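You operate a simulated robot arm through the tools that you are given. There is no shell and no other tool.

You run a simulated robot arm. Do the job below in one go: nothing can be reset, and whatever is moved stays where it is left.

Task
Wind the grey waste back off the table winder's core, to 10 metres.
Fine: tension to low first; then brake on and chuck open.
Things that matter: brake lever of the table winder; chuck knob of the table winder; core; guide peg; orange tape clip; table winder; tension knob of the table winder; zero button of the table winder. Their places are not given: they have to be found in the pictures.

It is judged by the outcome, as a careful person would: the job done as asked, and still so three seconds after it is handed in. It fails if anything else is knocked over, pushed out of place, dropped, spilled or broken.

Robot
A 7-joint arm with a two-finger parallel gripper, fixed in place. Base frame: the origin is on the floor under the middle of its stand, x ahead of it, y to its left, z up; the work surface is at about z = 812. Readings come in mm, degrees, newtons and seconds.
With the tool pointing down near the work surface it reaches from about 380 to 800 mm from the base axis. Its first joint turns from -143.0 to 143.0 degrees. Payload 3 kg.
Tool frame: the origin (TCP) lies between the finger pads and is the grasp point; the fingertips stand 30 mm ahead of it; z points along the fingers, y is the line along which they close. The gripper opens to 110 mm. The fingers are 20 mm wide and 10 mm thick; the gripper's body (48 by 112 mm) begins 55 mm behind the TCP.
Orientation is told as [roll, pitch, yaw] about the base's x, y, z axes, in that order, counted from this pose: with the fingers straight down and closing along the base's y, the tool's x points along the base's -x, its y along +y and its z along -z.

Tools
- The arm moves only by the tool arm_command. Its arguments are lists of equal length, an entry for each row: "travel": the shift along the base's x, y, z in units of 300 mm (1.0 is 300 mm), a list of three; "dr": the turn, a rotation vector about the base's x, y, z in units of 120 degrees (1.0 is 120 degrees), a list of three; "hand": the closure, from 0 (fully open) to 1 (shut). In form: {"travel": [[x, y, z], ...], "dr": [[ax, ay, az], ...], "hand": [hand, ...]}. A call has 1 to 20 rows; each row is the pose to reach, as a shift and turn from the pose commanded when the call began. A call with a number of a shift or a turn outside -1 to 1 is refused whole. A row lasts 0.2 s, in which the tool goes at most 50 mm and 8.6 degrees; a call with a longer step from one row to the next is refused whole, and so is a gripper value outside its range. A pose out of reach is approached as far as the arm can. The call stops where the force on the tool passes 80 N (or 10 N more than at its start, if that is more) or the arm is blocked; 0.2 s more then pass. The fingers move at their own pace (about 153 mm/s each) and stop on an object; they squeeze with about 23 N. The grip force told is the motor's: it shows also when the fingers shut on nothing. Time passes only in rows, and 0.2 s behind the last, so rows that repeat a pose let the fingers close. It gives the time, the measured TCP pose, the force on the tool (base axes), the opening and the grip force at its end, in the units of the frame above (readings bear some noise), with the torque about the TCP (base axes, N m) and any sound that the robot's microphone picked up, and new pictures: "show" is both (left out), scene, wrist or none.
- Cameras (640 x 400 px; columns grow to the right, rows downward): "scene" is fixed at [50.2, 649.6, 1399.8]; the picture's right is [-0.93, -0.36, 0.00], its down [-0.18, 0.46, -0.87] and it looks along [0.31, -0.81, -0.49] (base axes); focal length 332 px, centre (320, 200). "wrist" rides on the gripper at [72, 17, -103] in the tool frame; the picture's right is [-0.23, 0.97, 0.00], its down [-0.76, -0.18, -0.62] and it looks along [-0.61, -0.14, 0.78] (tool axes); focal length 222 px, centre (320, 200).
- slide_trunk(by): moves the trunk up (or, below 0, down) by that many mm; the arm rides with it, the base frame stays. It gives what a move gives, with no picture.
- pixel_to_xyz(camera, pixels): for up to 12 pixels [column, row] of the newest picture of that camera ("zoom" is the newest enlarged one), the place [x, y, z] in the base frame of the surface seen there, good to about 2 mm. No time passes.
- zoom(camera, box): a new picture of the part [left, top, right, bottom] of that camera's present view, enlarged. No time passes.
- sign_off(): hands the job in; it is judged then, once.

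Open the gripper and draw the arm clear of the work before you hand the job in, unless the task says otherwise.

The tools are called after "Request:" by a JSON object that holds its "api" and its "payload". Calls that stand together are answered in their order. arm_command: Moves the arm, as the interface text tells. Its arguments: {"type":"object","properties":{"travel":{"type":"array","items":{"type":"array","items":{"type":"number"}}},"dr":{"type":"array","items":{"type":"array","items":{"type":"number"}}},"hand":{"type":"array","items":{"type":"number"}},"show":{"type":"string","enum":["both","scene","wrist","none"]}},"required":["travel","dr","hand"]} The other tools are called the same way: slide_trunk (by) moves the trunk up or down; pixel_to_xyz (camera, pixels) gives the place of the surface under pixels of a picture; zoom (camera, box) takes an enlarged picture of a part of a camera's view; sign_off () hands the job in.

At the start:

```text
time: 0.0
position: [565.9, -39.5, 1039.2]
orientation: [0.0, 0.0, 0.0]
ft_force: [0.5, -0.7, 0.4]
wrist_torque: [0.0, 0.02, 0.02]
grip_width: 109.9
finger_force: 0.0
trunk travel left (down, up): [-425.0, 65.0]
```

scene: 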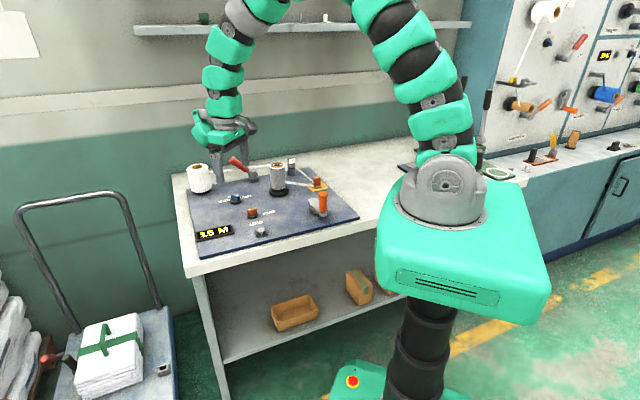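
wrist: 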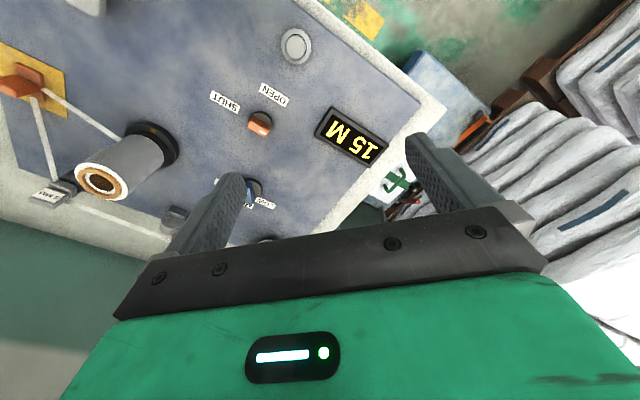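

I see the table winder in the scene around (270,205), with a display reading "15 M" at (213,232). I will zoom in on both views to find the parts.

Request:
{"api": "zoom", "payload": {"camera": "scene", "box": [170, 140, 370, 265]}}

Request:
{"api": "zoom", "payload": {"camera": "wrist", "box": [0, 0, 400, 250]}}

```text
3.20 times, centred on (270, 202) of scene
```

zoom: 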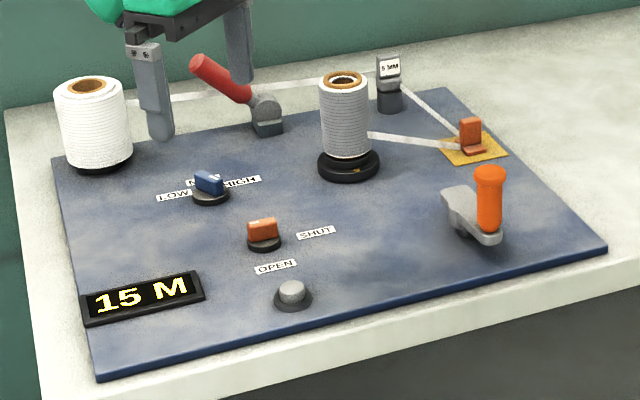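

```text
1.60 times, centred on (200, 125) of wrist
```

zoom: 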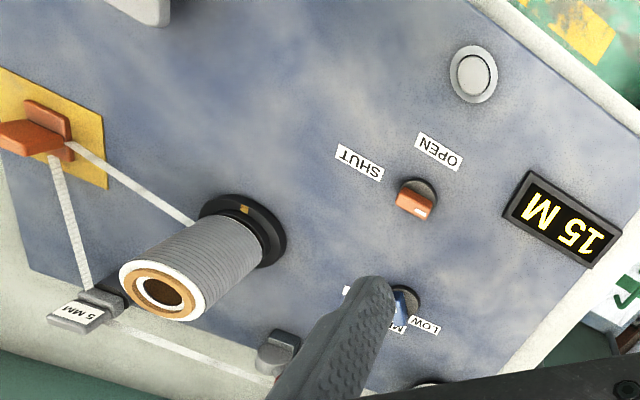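

The zoom shows the red lever (brake) at zoom (235,85), the blue tension knob at (210,188), the orange chuck knob at (262,233), the grey zero button at (292,293), the crank at (480,205) and the orange clip at (468,140). I will get their 3D places.

Request:
{"api": "zoom", "payload": {"camera": "scene", "box": [210, 180, 290, 230]}}

Request:
{"api": "zoom", "payload": {"camera": "scene", "box": [265, 150, 345, 220]}}

Request:
{"api": "pixel_to_xyz", "payload": {"camera": "scene", "pixels": [[235, 197], [252, 211], [261, 230], [322, 196], [323, 208], [318, 212], [311, 212], [233, 161], [253, 176], [278, 165], [317, 182], [292, 160]]}}

```text
8.00 times, centred on (250, 205) of scene
```

zoom: 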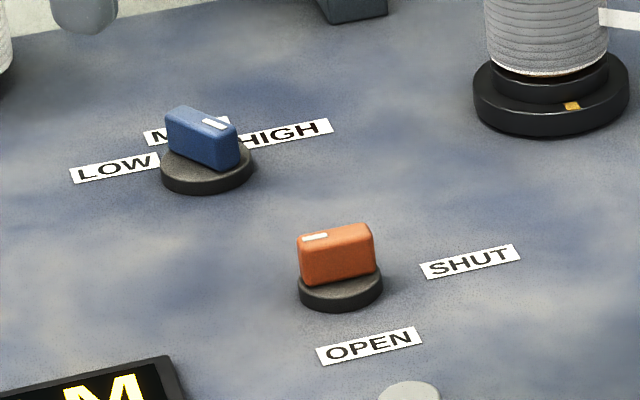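

```text
5.71 times, centred on (305, 185) of scene
```

zoom: 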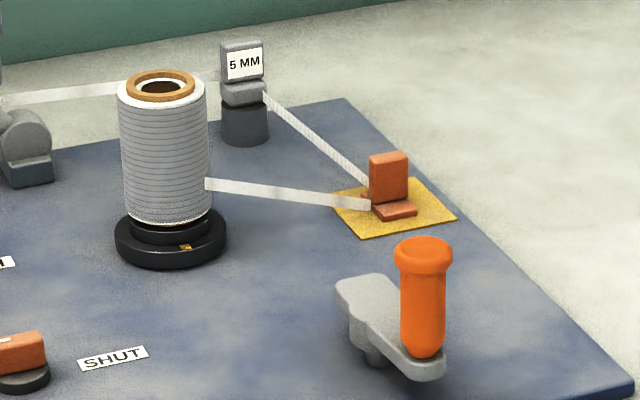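

```text
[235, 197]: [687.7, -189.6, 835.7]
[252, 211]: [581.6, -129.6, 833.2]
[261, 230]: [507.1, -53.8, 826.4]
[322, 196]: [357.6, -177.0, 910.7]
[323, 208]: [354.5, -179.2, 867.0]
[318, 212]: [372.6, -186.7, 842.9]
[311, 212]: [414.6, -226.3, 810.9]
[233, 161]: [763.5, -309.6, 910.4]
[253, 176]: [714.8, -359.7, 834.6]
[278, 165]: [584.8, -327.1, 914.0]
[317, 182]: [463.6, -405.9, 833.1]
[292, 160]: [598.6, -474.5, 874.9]
```

The finger hides the tension knob in the wrist view. I will draw the arm back and up a little, high over everything, to look at the panel from above.

Request:
{"api": "arm_command", "payload": {"travel": [[-0.1, -0.05, 0.05], [-0.2, -0.1, 0.1], [-0.3, -0.15, 0.15], [-0.4, -0.2, 0.2]], "dr": [[0, 0, 0], [0, 0, 0], [0, 0, 0], [0, 0, 0]], "hand": [0, 0, 0, 0]}}

```text
time: 1.0
position: [446.3, -98.9, 1101.0]
orientation: [0.1, 0.0, 0.0]
ft_force: [-0.3, 0.0, 0.2]
wrist_torque: [-0.02, 0.0, 0.02]
grip_width: 110.0
finger_force: 0.0
trunk travel left (down, up): [-425.0, 65.0]
```

scene: 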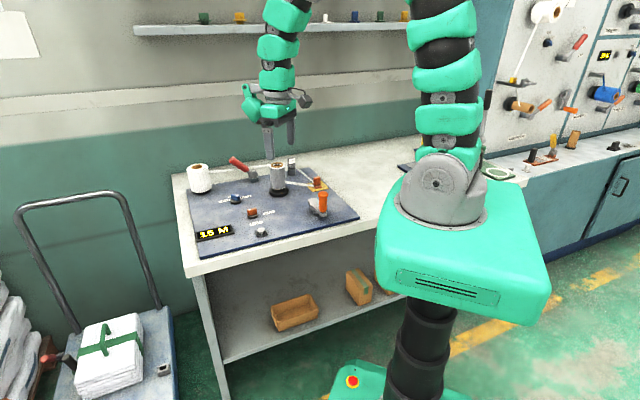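
wrist: 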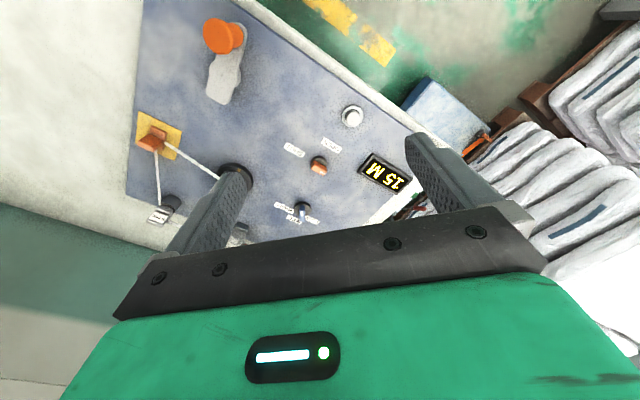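

The wrist now shows the panel between the fingers: crank at (225,60), clip at (155,140), knobs at (320,165) and (302,210). I zoom on both views to read the knob positions and the brake.

Request:
{"api": "zoom", "payload": {"camera": "wrist", "box": [250, 90, 410, 190]}}

Request:
{"api": "zoom", "payload": {"camera": "wrist", "box": [260, 180, 356, 240]}}

Request:
{"api": "zoom", "payload": {"camera": "wrist", "box": [120, 0, 280, 100]}}

Request:
{"api": "zoom", "payload": {"camera": "scene", "box": [180, 145, 276, 205]}}

```text
4.00 times, centred on (330, 140) of wrist
```

zoom: 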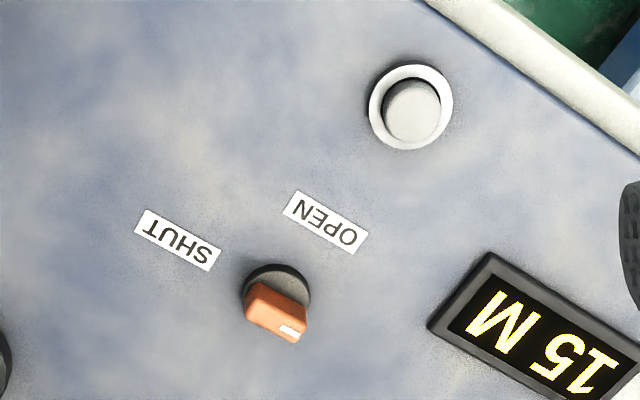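

```text
6.67 times, centred on (308, 210) of wrist
```

zoom: 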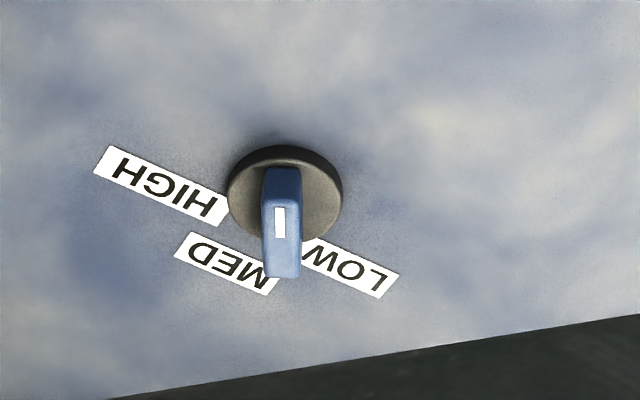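

```text
4.00 times, centred on (200, 50) of wrist
```

zoom: 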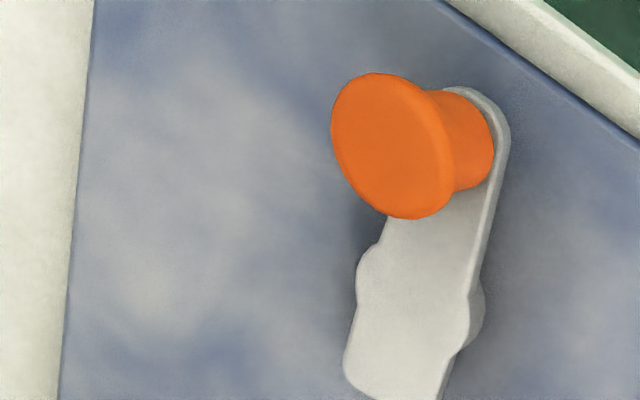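

```text
6.67 times, centred on (228, 175) of scene
```

zoom: 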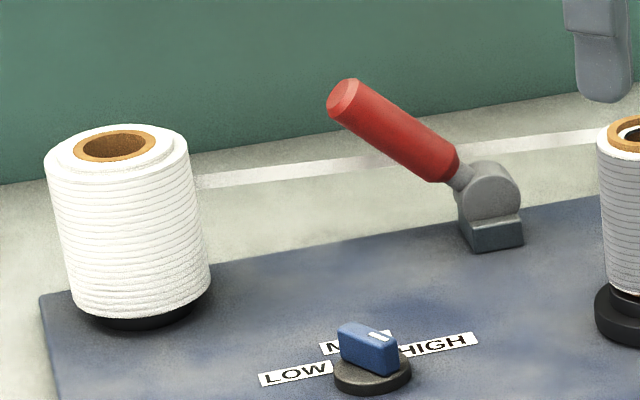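

The blue knob's white mark and the labels need real coordinates. I query the labels, marks and ends of both knobs.

Request:
{"api": "pixel_to_xyz", "payload": {"camera": "wrist", "pixels": [[313.3, 220.5], [293, 219.5], [283.3, 207.5], [302, 213.3], [302, 211.2], [302.2, 218.5], [302, 220], [295.5, 208.8], [310, 209]]}}

Request:
{"api": "pixel_to_xyz", "payload": {"camera": "wrist", "pixels": [[294.5, 150], [331.5, 145.5], [322.8, 172.5], [322.3, 171.8], [313, 168], [320, 159], [351.5, 118], [352.5, 117], [225, 35], [212, 36], [206, 92], [222, 75]]}}

```text
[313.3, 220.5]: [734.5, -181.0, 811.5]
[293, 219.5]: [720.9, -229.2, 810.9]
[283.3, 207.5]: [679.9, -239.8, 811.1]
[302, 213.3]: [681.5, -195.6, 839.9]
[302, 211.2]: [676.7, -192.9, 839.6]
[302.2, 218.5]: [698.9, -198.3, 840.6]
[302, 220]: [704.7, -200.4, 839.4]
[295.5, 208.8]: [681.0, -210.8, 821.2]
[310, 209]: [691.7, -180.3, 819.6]
```

```text
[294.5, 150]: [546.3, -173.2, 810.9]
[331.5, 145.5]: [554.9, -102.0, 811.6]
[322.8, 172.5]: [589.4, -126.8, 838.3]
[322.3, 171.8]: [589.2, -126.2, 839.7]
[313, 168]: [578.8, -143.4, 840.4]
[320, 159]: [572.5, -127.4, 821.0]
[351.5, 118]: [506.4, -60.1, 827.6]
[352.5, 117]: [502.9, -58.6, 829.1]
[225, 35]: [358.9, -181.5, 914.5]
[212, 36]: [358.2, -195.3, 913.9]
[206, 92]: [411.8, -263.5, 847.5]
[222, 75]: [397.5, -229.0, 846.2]
```

The tension labels lie at LOW (734,-181), MED (721,-229) and HIGH (680,-240), and the ridge axis is not clear from here. I move the wrist camera closer over the knobs, staying at about z 950, to see the ridges and marks exactly.

Request:
{"api": "arm_command", "payload": {"travel": [[0.09, -0.045, -0.08], [0.18, -0.09, -0.16], [0.27, -0.135, -0.24], [0.36, -0.18, -0.32], [0.45, -0.225, -0.4], [0.52, -0.25, -0.47]], "dr": [[0, 0, 0], [0, 0, 0], [0, 0, 0], [0, 0, 0], [0, 0, 0], [0, 0, 0]], "hand": [0, 0, 0, 0, 0, 0]}}

```text
time: 2.4
position: [602.8, -174.9, 959.3]
orientation: [0.1, 0.1, 0.0]
ft_force: [-0.8, 0.3, 0.2]
wrist_torque: [0.0, -0.01, 0.02]
grip_width: 109.9
finger_force: 0.0
trunk travel left (down, up): [-425.0, 65.0]
```

scene: 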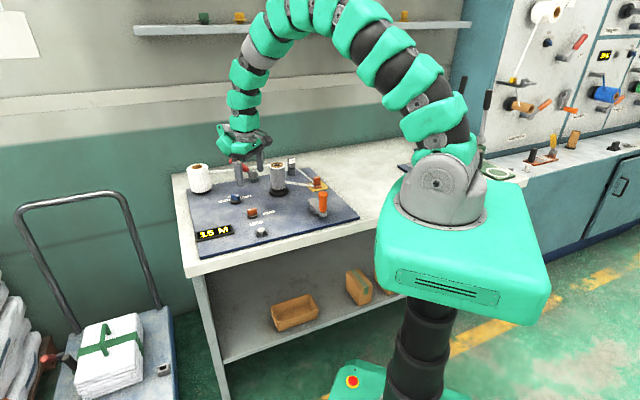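
wrist: 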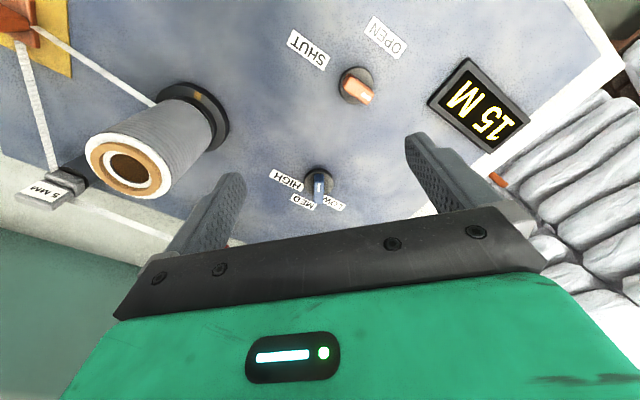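

Both knobs now sit between the fingers, the tension knob at (318,185) and the chuck at (356,85). I zoom in on each.

Request:
{"api": "zoom", "payload": {"camera": "wrist", "box": [262, 150, 374, 220]}}

Request:
{"api": "zoom", "payload": {"camera": "wrist", "box": [276, 5, 436, 125]}}

Request:
{"api": "zoom", "payload": {"camera": "wrist", "box": [0, 60, 240, 240]}}

```text
5.71 times, centred on (318, 185) of wrist
```

zoom: 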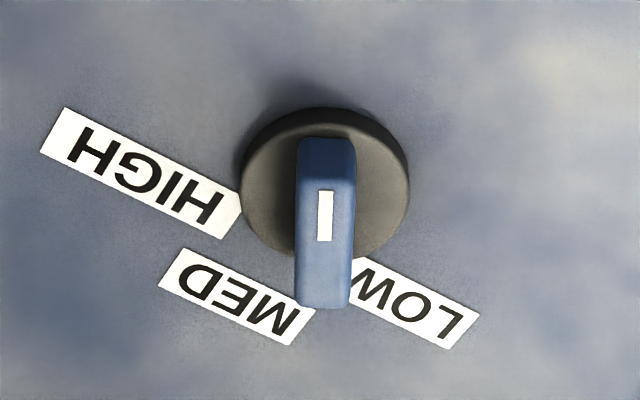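

```text
3.33 times, centred on (356, 65) of wrist
```

zoom: 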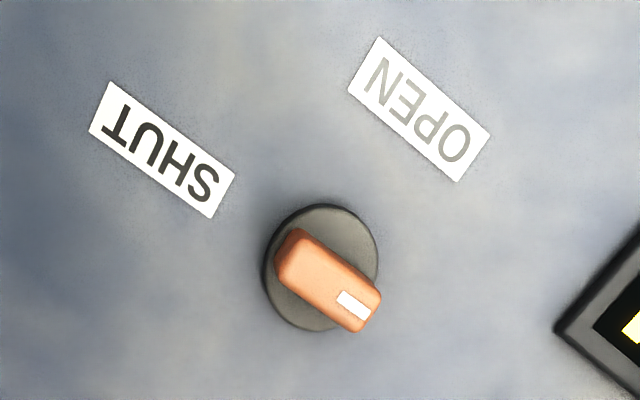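

```text
2.22 times, centred on (120, 150) of wrist
```

zoom: 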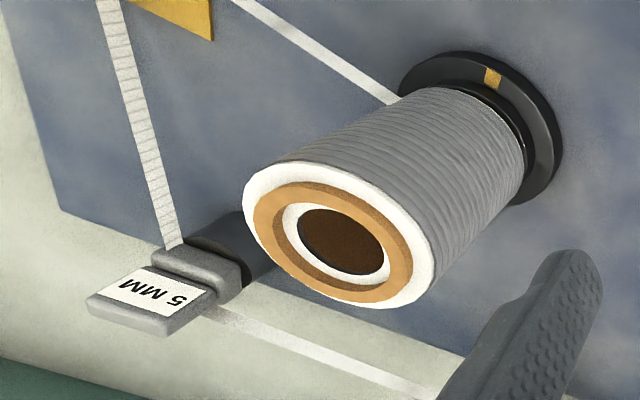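

The marks: blue knob's white mark lies toward -x, orange knob's toward +x+y, which doesn't obviously point at a label. I look at the other machines at the right of the scene for comparison, and at the crank and brake again.

Request:
{"api": "zoom", "payload": {"camera": "scene", "box": [480, 0, 640, 100]}}

Request:
{"api": "zoom", "payload": {"camera": "scene", "box": [480, 70, 640, 170]}}

Request:
{"api": "zoom", "payload": {"camera": "scene", "box": [180, 140, 276, 200]}}

Request:
{"api": "zoom", "payload": {"camera": "scene", "box": [180, 160, 376, 270]}}

```text
4.00 times, centred on (560, 50) of scene
```

zoom: 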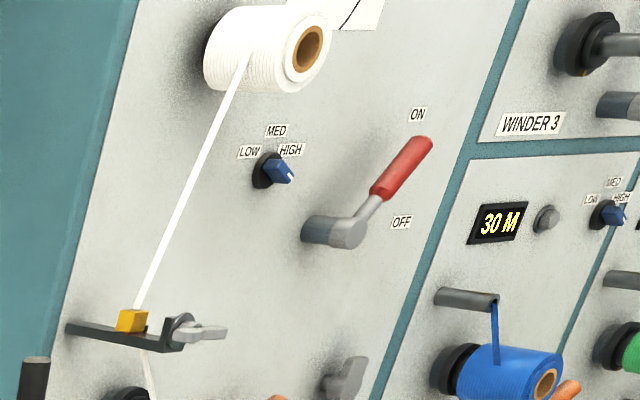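

```text
4.00 times, centred on (560, 120) of scene
```

zoom: 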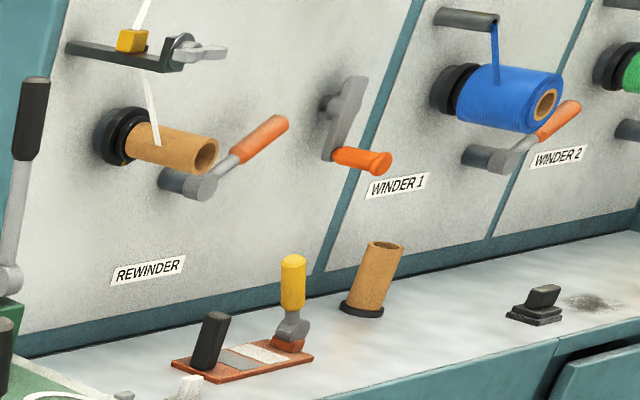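

```text
6.67 times, centred on (228, 170) of scene
```

zoom: 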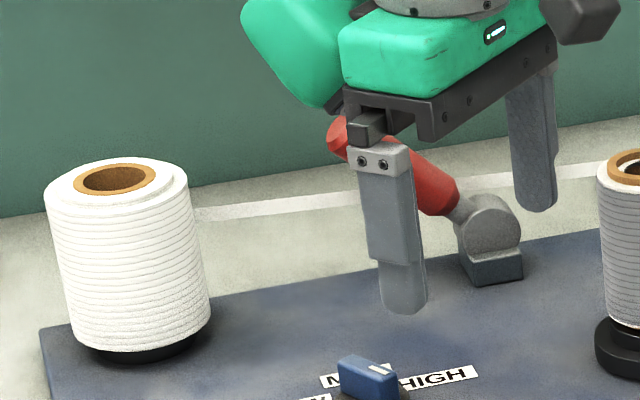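

```text
3.27 times, centred on (278, 215) of scene
```

zoom: 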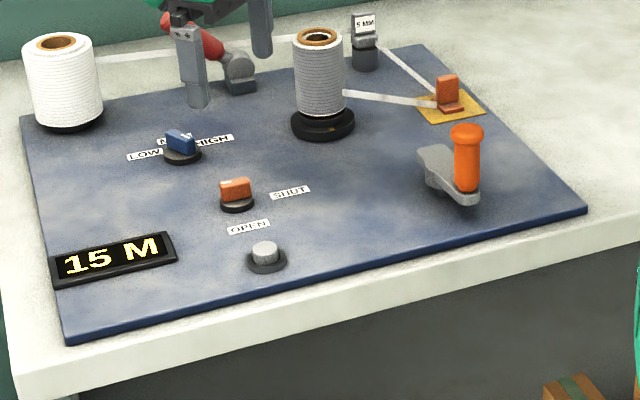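

The wall winders show similar knobs and labels. I zoom closer on those knobs and marks for the convention.

Request:
{"api": "zoom", "payload": {"camera": "scene", "box": [530, 25, 594, 65]}}

Request:
{"api": "zoom", "payload": {"camera": "scene", "box": [592, 30, 640, 60]}}

Request:
{"api": "zoom", "payload": {"camera": "wrist", "box": [230, 170, 350, 245]}}

```text
10.00 times, centred on (562, 45) of scene
```

zoom: 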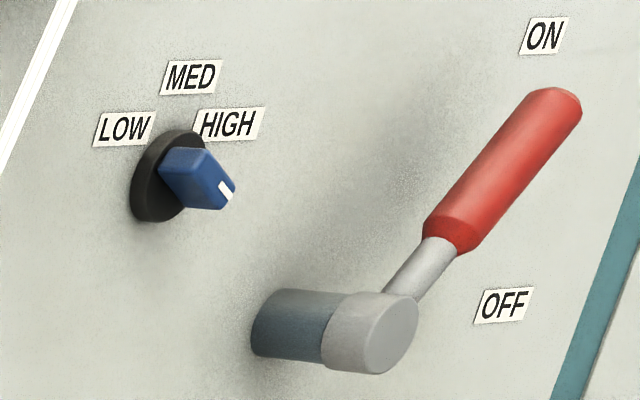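

```text
13.33 times, centred on (616, 45) of scene
```

zoom: 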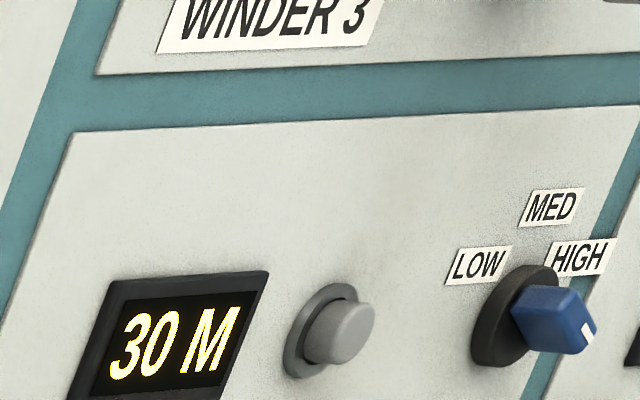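

```text
5.33 times, centred on (290, 208) of wrist
```

zoom: 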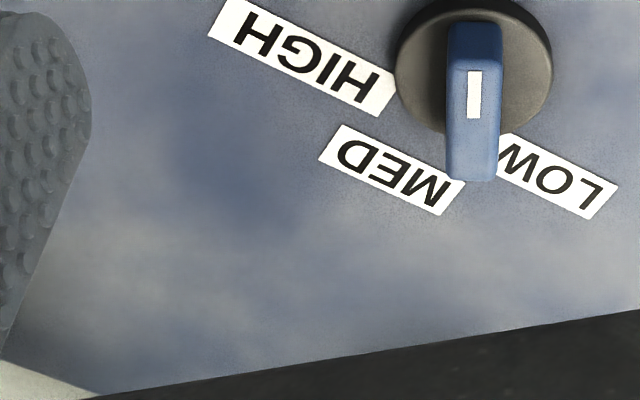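

On the wall panels the knobs show the same pattern, with the mark off to the lower right of HIGH. Now I take the exact corners of the blue and orange ridges, and the places of supply roll and brake lever for clearance.

Request:
{"api": "pixel_to_xyz", "payload": {"camera": "wrist", "pixels": [[315, 183.5], [323.2, 183.5], [314.8, 202], [322, 202], [318.5, 193], [319, 168], [302, 185], [333, 185]]}}

Request:
{"api": "pixel_to_xyz", "payload": {"camera": "scene", "pixels": [[198, 168], [189, 173], [211, 172], [199, 188], [232, 159], [236, 163], [244, 169], [250, 173], [254, 177], [257, 180]]}}

```text
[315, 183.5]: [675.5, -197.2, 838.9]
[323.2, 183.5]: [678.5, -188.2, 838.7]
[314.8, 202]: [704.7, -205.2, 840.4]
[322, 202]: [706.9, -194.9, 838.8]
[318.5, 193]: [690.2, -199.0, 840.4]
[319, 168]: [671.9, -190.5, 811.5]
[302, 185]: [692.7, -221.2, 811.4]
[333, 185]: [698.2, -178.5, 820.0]
```

```text
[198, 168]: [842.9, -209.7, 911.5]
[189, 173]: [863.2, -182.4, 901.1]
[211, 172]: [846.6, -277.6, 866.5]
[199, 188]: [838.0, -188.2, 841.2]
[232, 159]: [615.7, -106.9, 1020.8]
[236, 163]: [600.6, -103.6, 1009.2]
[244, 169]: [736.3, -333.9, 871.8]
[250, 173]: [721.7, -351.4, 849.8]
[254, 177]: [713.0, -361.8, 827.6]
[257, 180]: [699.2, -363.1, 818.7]
```

The blue ridge is centred at about (691,-196), its top at z 839, axis at -15°. I move above it with yaw -15° and the hand half open, keeping fingertips above the knob.

Request:
{"api": "arm_command", "payload": {"travel": [[0.075, -0.018, -0.048], [0.15, -0.036, -0.096], [0.225, -0.054, -0.144], [0.298, -0.073, -0.19], [0.298, -0.073, -0.19]], "dr": [[0, 0, -0.031], [0, 0, -0.062], [0, 0, -0.094], [0, 0, -0.125], [0, 0, -0.125]], "hand": [0.3, 0.5, 0.55, 0.55, 0.55]}}

```text
time: 3.6
position: [692.0, -198.3, 901.5]
orientation: [0.0, 0.0, -15.1]
ft_force: [0.2, 0.2, 0.3]
wrist_torque: [0.02, 0.02, 0.01]
grip_width: 49.5
finger_force: 0.0
trunk travel left (down, up): [-425.0, 65.0]
```

scene: 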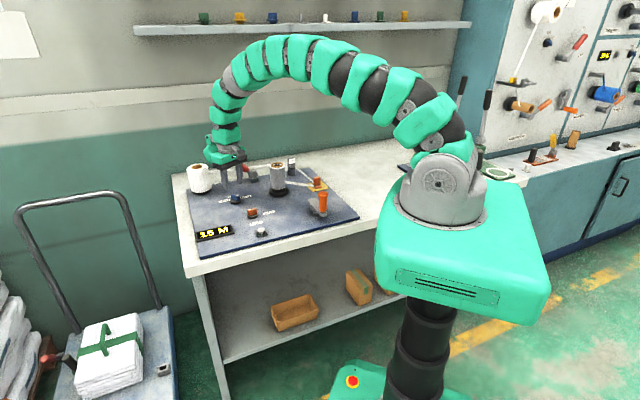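
wrist: 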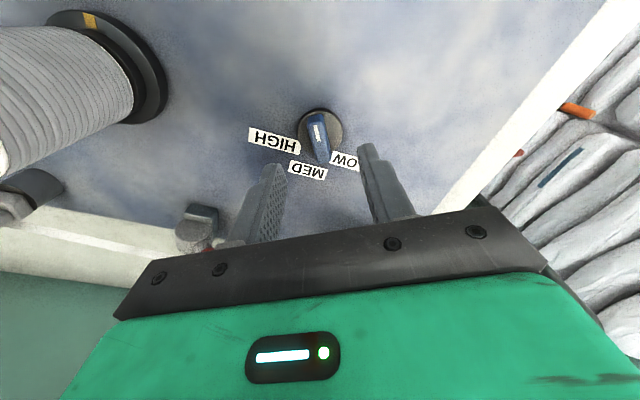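

The fingers straddle the ridge seen at (318,135). I descend 44 mm and close on it.

Request:
{"api": "arm_command", "payload": {"travel": [[0, 0.003, -0.07], [0, 0.003, -0.147], [0, 0.003, -0.147], [0, 0.003, -0.147], [0, 0.003, -0.147]], "dr": [[0, 0, 0], [0, 0, 0], [0, 0, 0], [0, 0, 0], [0, 0, 0]], "hand": [0.55, 0.55, 1, 1, 1]}}

```text
time: 4.8
position: [691.4, -198.0, 858.1]
orientation: [-0.1, 0.0, -14.9]
ft_force: [1.1, -10.5, -6.8]
wrist_torque: [-0.63, -1.4, -0.02]
grip_width: 12.8
finger_force: 44.9
trunk travel left (down, up): [-425.0, 65.0]
```

scene: 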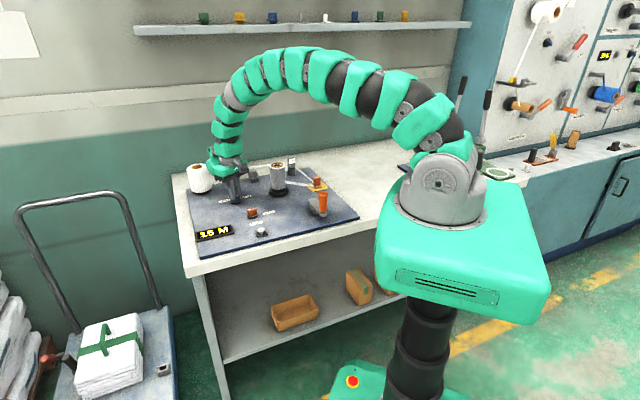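
wrist: 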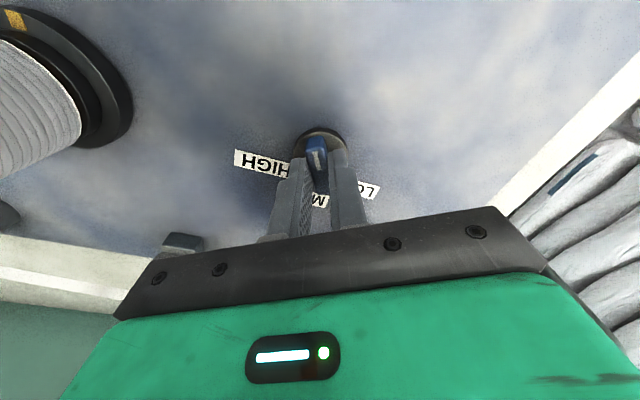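

The hand holds the ridge (12.8 mm). I turn +24° about z (HIGH towards LOW sense, counterclockwise from above) and watch the torque.

Request:
{"api": "arm_command", "payload": {"travel": [[0, -0.005, 0], [0, -0.005, 0], [0, -0.005, 0], [0, -0.005, 0], [0, -0.005, 0]], "dr": [[0, 0, 0.04], [0, 0, 0.1], [0, 0, 0.15], [0, 0, 0.2], [0, 0, 0.2]], "hand": [1, 1, 1, 1, 1]}}

```text
time: 6.0
position: [692.1, -197.8, 858.9]
orientation: [-0.1, 0.0, 9.1]
ft_force: [6.0, -8.3, 4.4]
wrist_torque: [-0.45, 1.23, 0.01]
grip_width: 12.6
finger_force: 45.3
trunk travel left (down, up): [-425.0, 65.0]
```

scene: 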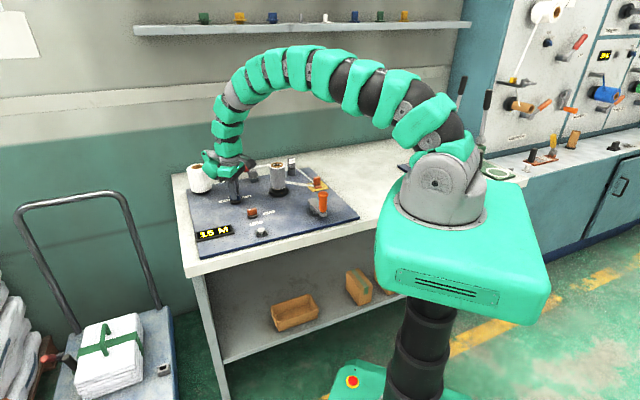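
wrist: 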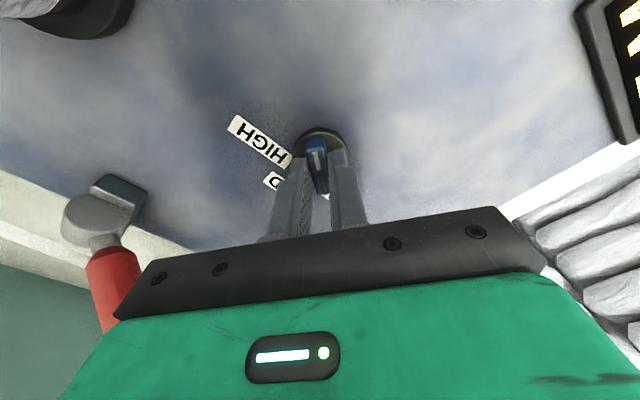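

The knob turns with the hand without resistance. I continue by another 36° and watch for a detent sound or torque.

Request:
{"api": "arm_command", "payload": {"travel": [[0, 0, 0], [0, 0, 0], [0, 0, 0], [0, 0, 0], [0, 0, 0], [0, 0, 0]], "dr": [[0, 0, 0.06], [0, 0, 0.12], [0, 0, 0.18], [0, 0, 0.24], [0, 0, 0.3], [0, 0, 0.3]], "hand": [1, 1, 1, 1, 1, 1]}}

```text
time: 7.4
position: [692.3, -198.4, 858.6]
orientation: [-0.1, 0.0, 45.1]
ft_force: [9.9, -14.6, 10.8]
wrist_torque: [-0.18, -0.44, -0.02]
grip_width: 12.9
finger_force: 44.9
trunk travel left (down, up): [-425.0, 65.0]
```

scene: 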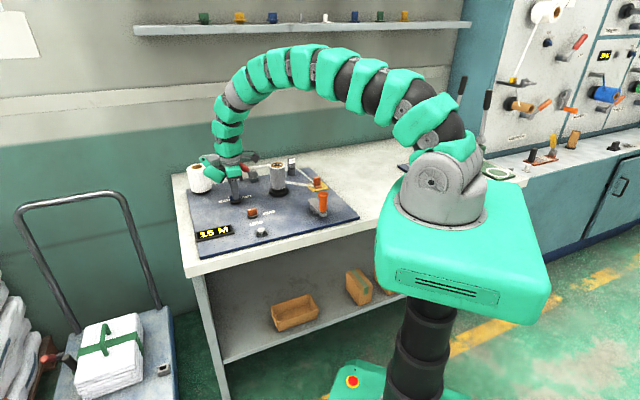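
wrist: 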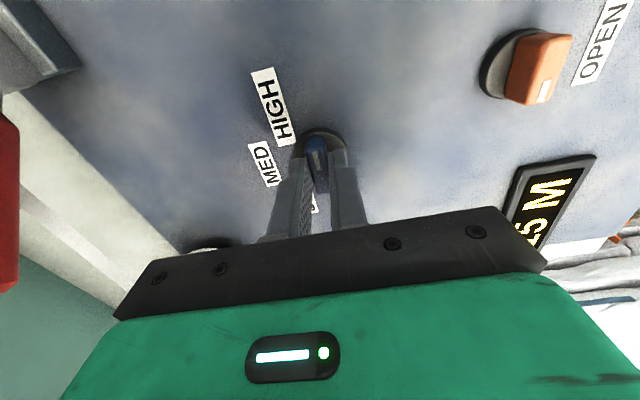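

Still turning freely, at yaw 45° (60° turned), with the mark following. I keep on by 36° more.

Request:
{"api": "arm_command", "payload": {"travel": [[0.003, -0.005, 0], [0.003, -0.005, 0], [0.003, -0.005, 0], [0.003, -0.005, 0], [0.003, -0.005, 0], [0.003, -0.005, 0]], "dr": [[0, 0, 0.06], [0, 0, 0.12], [0, 0, 0.18], [0, 0, 0.24], [0, 0, 0.3], [0, 0, 0.3]], "hand": [1, 1, 1, 1, 1, 1]}}

```text
time: 8.8
position: [692.6, -198.3, 857.8]
orientation: [0.0, 0.0, 81.1]
ft_force: [8.7, -4.2, 10.2]
wrist_torque: [0.24, -0.24, 0.0]
grip_width: 12.8
finger_force: 45.2
trunk travel left (down, up): [-425.0, 65.0]
```

scene: 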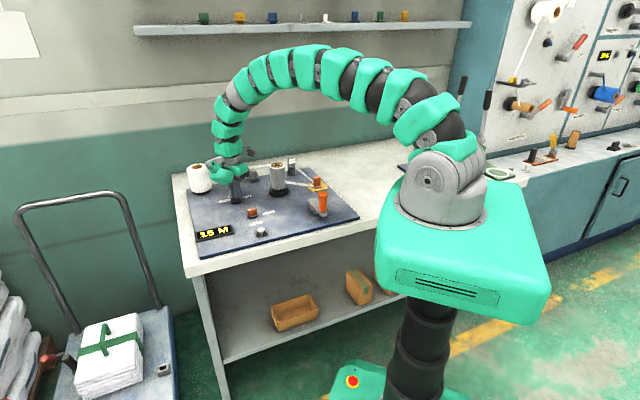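
wrist: 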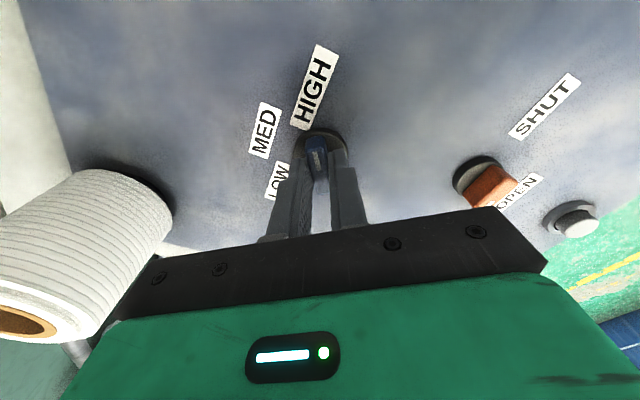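

The knob has turned 96° freely and the mark now points near HIGH's direction. I go on 24° (to 120° in all) and check whether a stop appears there.

Request:
{"api": "arm_command", "payload": {"travel": [[0.003, 0, 0], [0.003, 0, 0], [0.003, 0, 0], [0.003, 0, 0], [0.003, 0, 0]], "dr": [[0, 0, 0.06], [0, 0, 0.12], [0, 0, 0.18], [0, 0, 0.2], [0, 0, 0.2]], "hand": [1, 1, 1, 1, 1]}}

```text
time: 10.0
position: [694.0, -198.7, 857.9]
orientation: [0.0, 0.0, 105.1]
ft_force: [6.3, -4.0, 8.8]
wrist_torque: [-0.05, -0.13, -0.02]
grip_width: 12.7
finger_force: 45.2
trunk travel left (down, up): [-425.0, 65.0]
```

scene: 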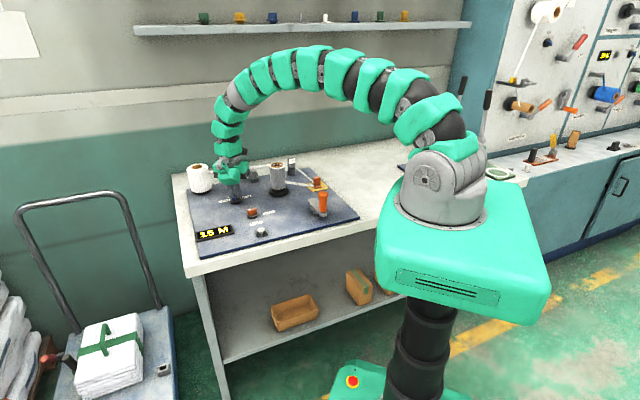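
wrist: 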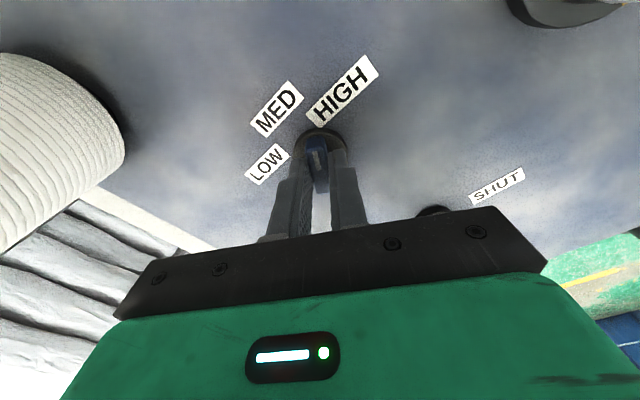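

No stop felt yet (torque about z -0.02). I probe 12° further to see if there is a stop.

Request:
{"api": "arm_command", "payload": {"travel": [[0, 0, 0], [0, 0, 0], [0, 0, 0]], "dr": [[0, 0, 0.05], [0, 0, 0.1], [0, 0, 0.1]], "hand": [1, 1, 1]}}

```text
time: 10.8
position: [693.2, -198.5, 858.6]
orientation: [0.0, -0.2, 117.1]
ft_force: [7.9, 0.9, 3.1]
wrist_torque: [0.11, -0.47, -1.23]
grip_width: 16.2
finger_force: 45.4
trunk travel left (down, up): [-425.0, 65.0]
```

scene: 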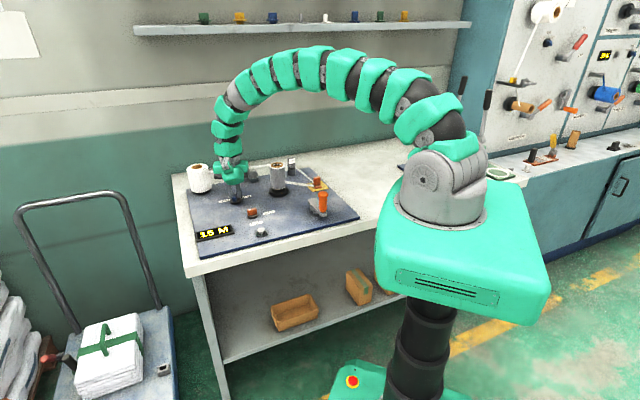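
wrist: 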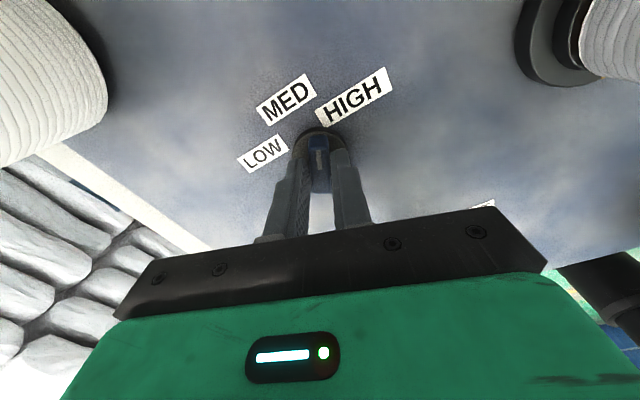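

A stop was met at about 120° (torque -1.23 N m, fingers slightly pried to 16.2 mm), so the knob is at its LOW end. I turn back 11° to unload, open the hand and rise.

Request:
{"api": "arm_command", "payload": {"travel": [[0, 0, 0], [0, 0, 0], [0, 0, 0], [0, 0, 0], [0, 0, 0.08], [0, 0, 0.2], [0, 0, 0.3]], "dr": [[0, 0, -0.05], [0, 0, -0.09], [0, 0, -0.09], [0, 0, -0.09], [0, 0, -0.09], [0, 0, -0.09], [0, 0, -0.09]], "hand": [1, 1, 0.6, 0.55, 0.55, 0.55, 0.55]}}

```text
time: 12.4
position: [693.0, -200.0, 949.1]
orientation: [0.1, 0.0, 106.2]
ft_force: [-0.3, 0.6, -0.7]
wrist_torque: [0.03, 0.02, 0.02]
grip_width: 49.7
finger_force: 0.0
trunk travel left (down, up): [-425.0, 65.0]
```

scene: 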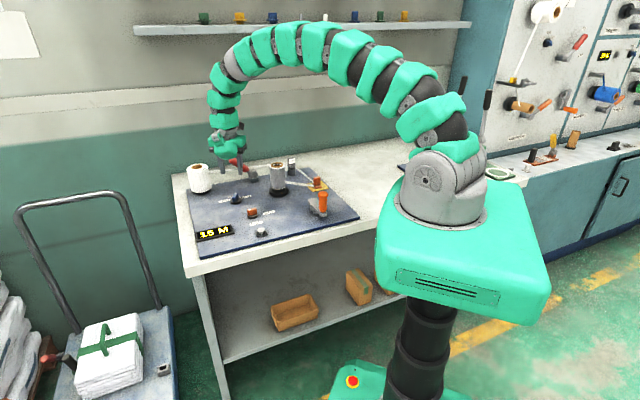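
wrist: 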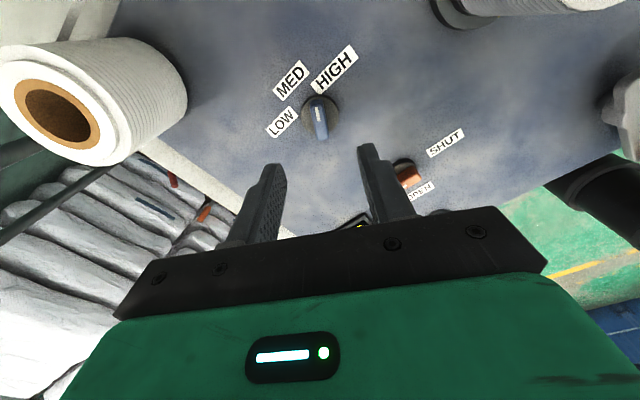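

The knob is released at the far end. I zoom to see the mark and the nearby brake.

Request:
{"api": "zoom", "payload": {"camera": "wrist", "box": [250, 30, 410, 150]}}

Request:
{"api": "zoom", "payload": {"camera": "scene", "box": [190, 180, 290, 242]}}

Request:
{"api": "zoom", "payload": {"camera": "scene", "box": [220, 145, 276, 185]}}

```text
3.33 times, centred on (330, 90) of wrist
```

zoom: 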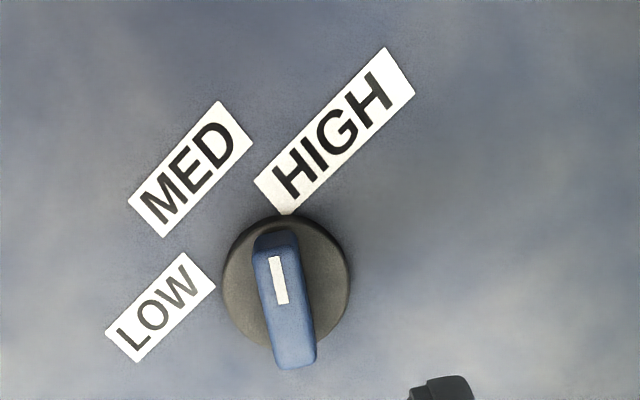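

```text
6.40 times, centred on (240, 211) of scene
```

zoom: 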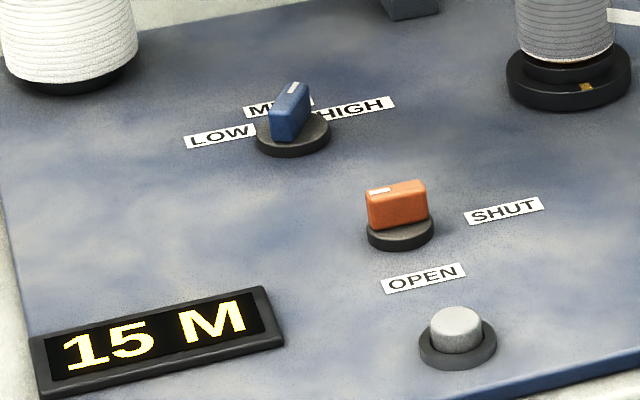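

```text
10.00 times, centred on (248, 165) of scene
```

zoom: 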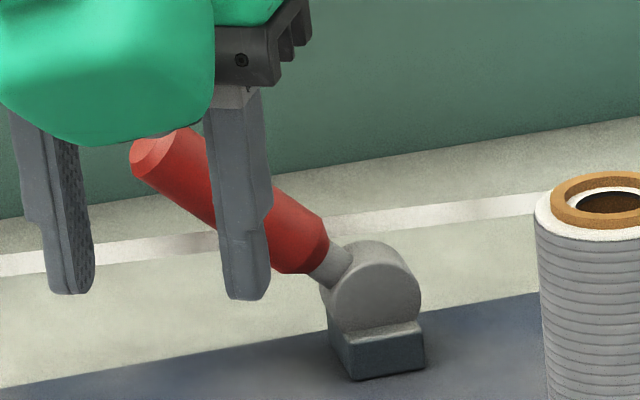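

Now the mark is 120° from where it started, at a stop. To learn how marks and levers relate to labels, I measure the wall winder's knob, labels and brake lever, which carries ON and OFF.

Request:
{"api": "pixel_to_xyz", "payload": {"camera": "scene", "pixels": [[542.4, 37.8], [549.1, 32.7], [552.9, 37.4], [552.6, 44.2], [545, 44.5], [547.5, 41.5], [584.5, 28.6], [580.3, 55.5], [567, 58.5], [557, 57], [585.5, 35.5], [576, 48]]}}

Request:
{"api": "zoom", "payload": {"camera": "scene", "box": [540, 30, 564, 50]}}

Request:
{"api": "zoom", "payload": {"camera": "scene", "box": [576, 0, 640, 40]}}

Request:
{"api": "zoom", "payload": {"camera": "scene", "box": [520, 60, 600, 120]}}

```text
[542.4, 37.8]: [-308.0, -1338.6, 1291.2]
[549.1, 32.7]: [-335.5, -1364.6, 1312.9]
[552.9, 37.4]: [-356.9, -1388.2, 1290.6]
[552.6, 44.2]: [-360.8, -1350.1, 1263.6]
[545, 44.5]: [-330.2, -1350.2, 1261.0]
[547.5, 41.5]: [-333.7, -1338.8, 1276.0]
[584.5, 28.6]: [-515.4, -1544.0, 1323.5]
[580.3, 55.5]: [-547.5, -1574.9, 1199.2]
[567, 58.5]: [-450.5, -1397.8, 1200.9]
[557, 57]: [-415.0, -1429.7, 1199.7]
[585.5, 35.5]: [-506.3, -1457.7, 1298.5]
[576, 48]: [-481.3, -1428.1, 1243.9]
```

```text
16.00 times, centred on (552, 40) of scene
```

zoom: 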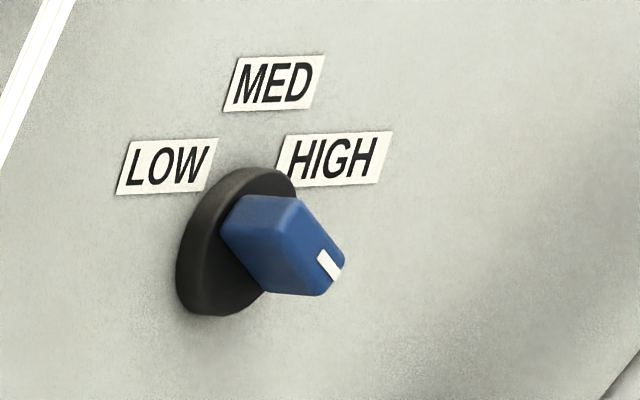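

```text
10.00 times, centred on (608, 20) of scene
```

zoom: 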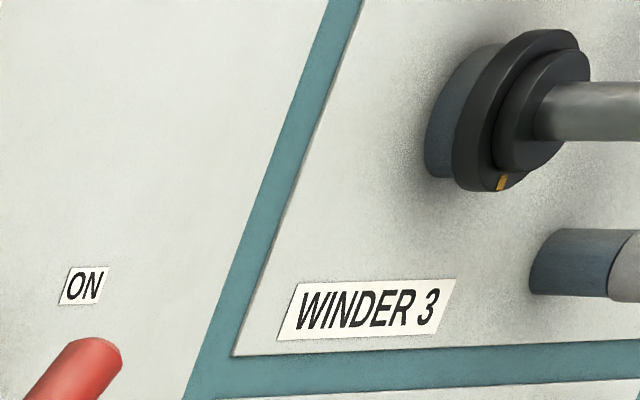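

```text
6.67 times, centred on (560, 90) of scene
```

zoom: 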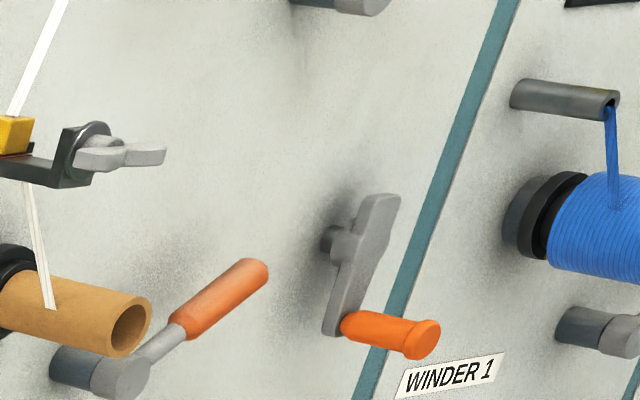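

The wall lever at about 45° points to its ON label, with OFF at 0° to the right. I now swing the wrist camera to view the table brake from the front, going up to z ~990 and clear of the core.

Request:
{"api": "arm_command", "payload": {"travel": [[0, 0, 0.07], [0, 0, 0.14], [-0.02, -0.03, 0.14], [-0.04, -0.06, 0.14], [-0.06, -0.09, 0.14], [-0.08, -0.12, 0.14], [-0.1, -0.15, 0.14], [-0.12, -0.17, 0.14], [-0.14, -0.19, 0.14], [-0.16, -0.21, 0.14], [-0.18, -0.24, 0.14], [-0.2, -0.27, 0.14], [-0.22, -0.29, 0.14], [-0.24, -0.31, 0.14], [-0.25, -0.33, 0.14]], "dr": [[0, 0, -0.066], [0, 0, -0.132], [0, 0, -0.198], [0, 0, -0.264], [0, 0, -0.33], [0, 0, -0.396], [0, 0, -0.462], [0, 0, -0.528], [0, 0, -0.594], [0, 0, -0.66], [0, 0, -0.726], [0, 0, -0.792], [0, 0, -0.858], [0, 0, -0.924], [0, 0, -0.99]], "hand": [0.55, 0.55, 0.55, 0.55, 0.55, 0.4, 0.2, 0, 0, 0, 0, 0, 0, 0, 0]}}

```text
time: 15.6
position: [618.5, -298.4, 990.5]
orientation: [-0.1, 0.0, -12.7]
ft_force: [0.4, -0.3, 0.3]
wrist_torque: [-0.02, -0.01, 0.02]
grip_width: 110.1
finger_force: 0.0
trunk travel left (down, up): [-425.0, 65.0]
```

scene: 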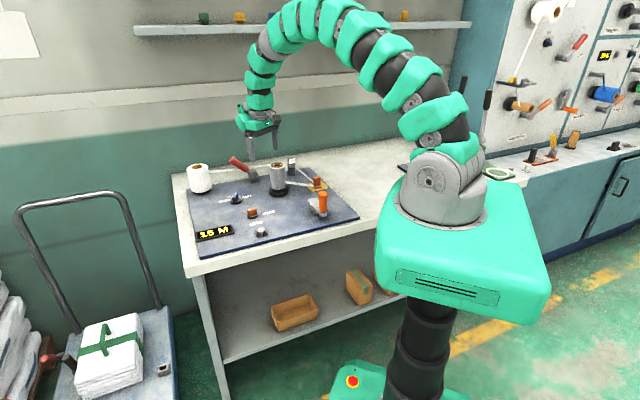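
wrist: 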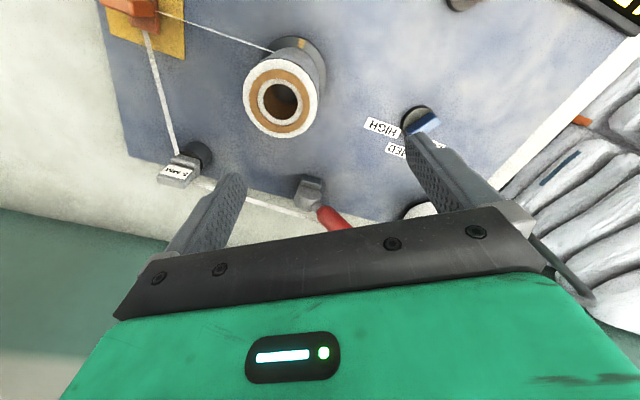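

The brake shows at (320,205). I zoom in on it and around the peg, core and clip.

Request:
{"api": "zoom", "payload": {"camera": "wrist", "box": [240, 150, 400, 250]}}

Request:
{"api": "zoom", "payload": {"camera": "wrist", "box": [80, 0, 340, 200]}}

Request:
{"api": "pixel_to_xyz", "payload": {"camera": "wrist", "pixels": [[308, 192], [308, 184], [322, 207], [335, 222], [282, 95], [265, 85], [300, 85], [318, 70], [302, 42], [145, 12], [192, 150], [175, 175]]}}

```text
4.00 times, centred on (320, 200) of wrist
```

zoom: 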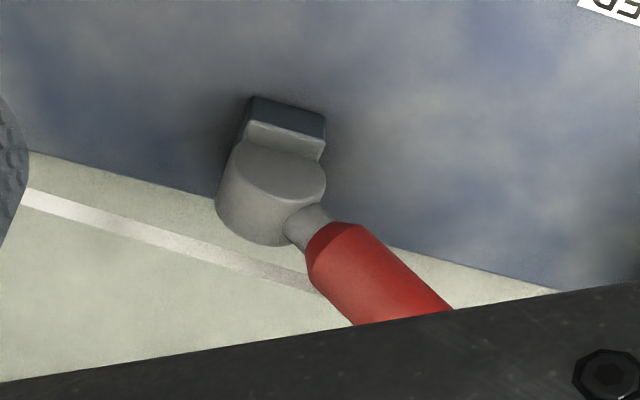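

```text
2.00 times, centred on (210, 100) of wrist
```

zoom: 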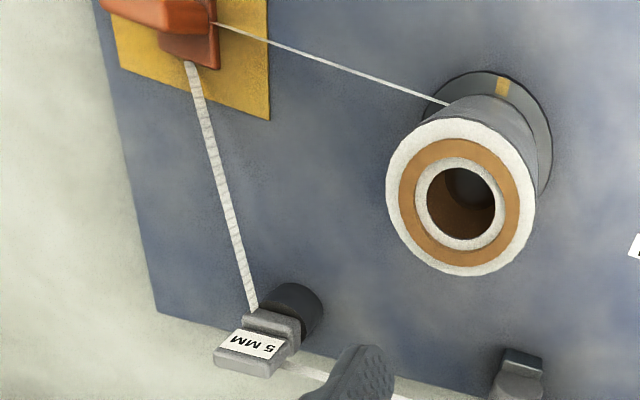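

```text
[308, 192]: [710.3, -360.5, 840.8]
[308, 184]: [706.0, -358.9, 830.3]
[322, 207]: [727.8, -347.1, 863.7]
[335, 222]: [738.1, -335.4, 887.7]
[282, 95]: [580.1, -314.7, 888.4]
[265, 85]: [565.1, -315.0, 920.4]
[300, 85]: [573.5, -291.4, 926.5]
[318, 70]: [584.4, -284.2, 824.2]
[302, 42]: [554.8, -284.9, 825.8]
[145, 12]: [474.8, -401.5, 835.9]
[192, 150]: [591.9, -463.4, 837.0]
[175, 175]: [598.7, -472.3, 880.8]
```

There are no ON/OFF labels by the table brake. I re-measure label centres and knobs with the scene camera now that it is unobstructed.

Request:
{"api": "zoom", "payload": {"camera": "scene", "box": [210, 180, 290, 230]}}

Request:
{"api": "pixel_to_xyz", "payload": {"camera": "scene", "pixels": [[224.4, 201], [231.5, 197.2], [245.5, 196.5], [268.6, 212.6], [256.3, 223], [236, 194], [235, 199], [247, 209.5], [256, 208.5]]}}

Request:
{"api": "zoom", "payload": {"camera": "wrist", "box": [350, 80, 470, 170]}}

```text
8.00 times, centred on (250, 205) of scene
```

zoom: 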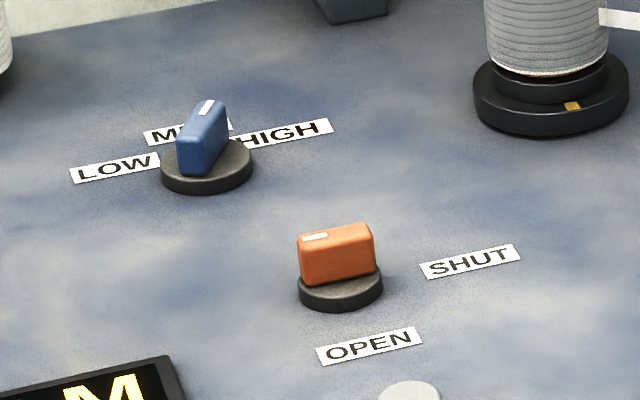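

```text
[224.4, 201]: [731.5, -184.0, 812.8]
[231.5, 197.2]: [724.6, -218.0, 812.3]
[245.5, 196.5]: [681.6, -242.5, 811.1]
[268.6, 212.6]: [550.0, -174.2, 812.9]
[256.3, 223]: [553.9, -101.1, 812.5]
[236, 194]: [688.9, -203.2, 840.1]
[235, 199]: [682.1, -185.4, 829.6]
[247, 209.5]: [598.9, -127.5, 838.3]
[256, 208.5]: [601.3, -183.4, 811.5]
```

```text
4.44 times, centred on (410, 125) of wrist
```

zoom: 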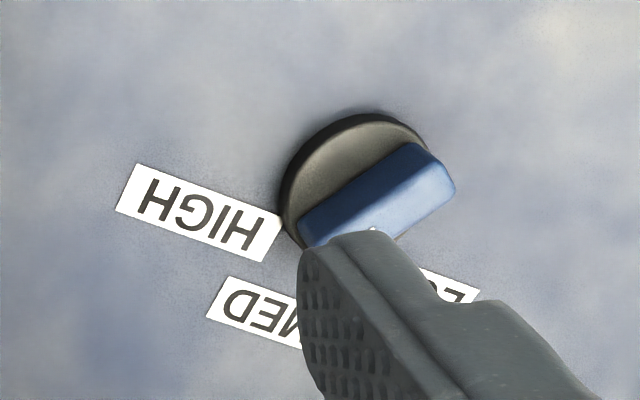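

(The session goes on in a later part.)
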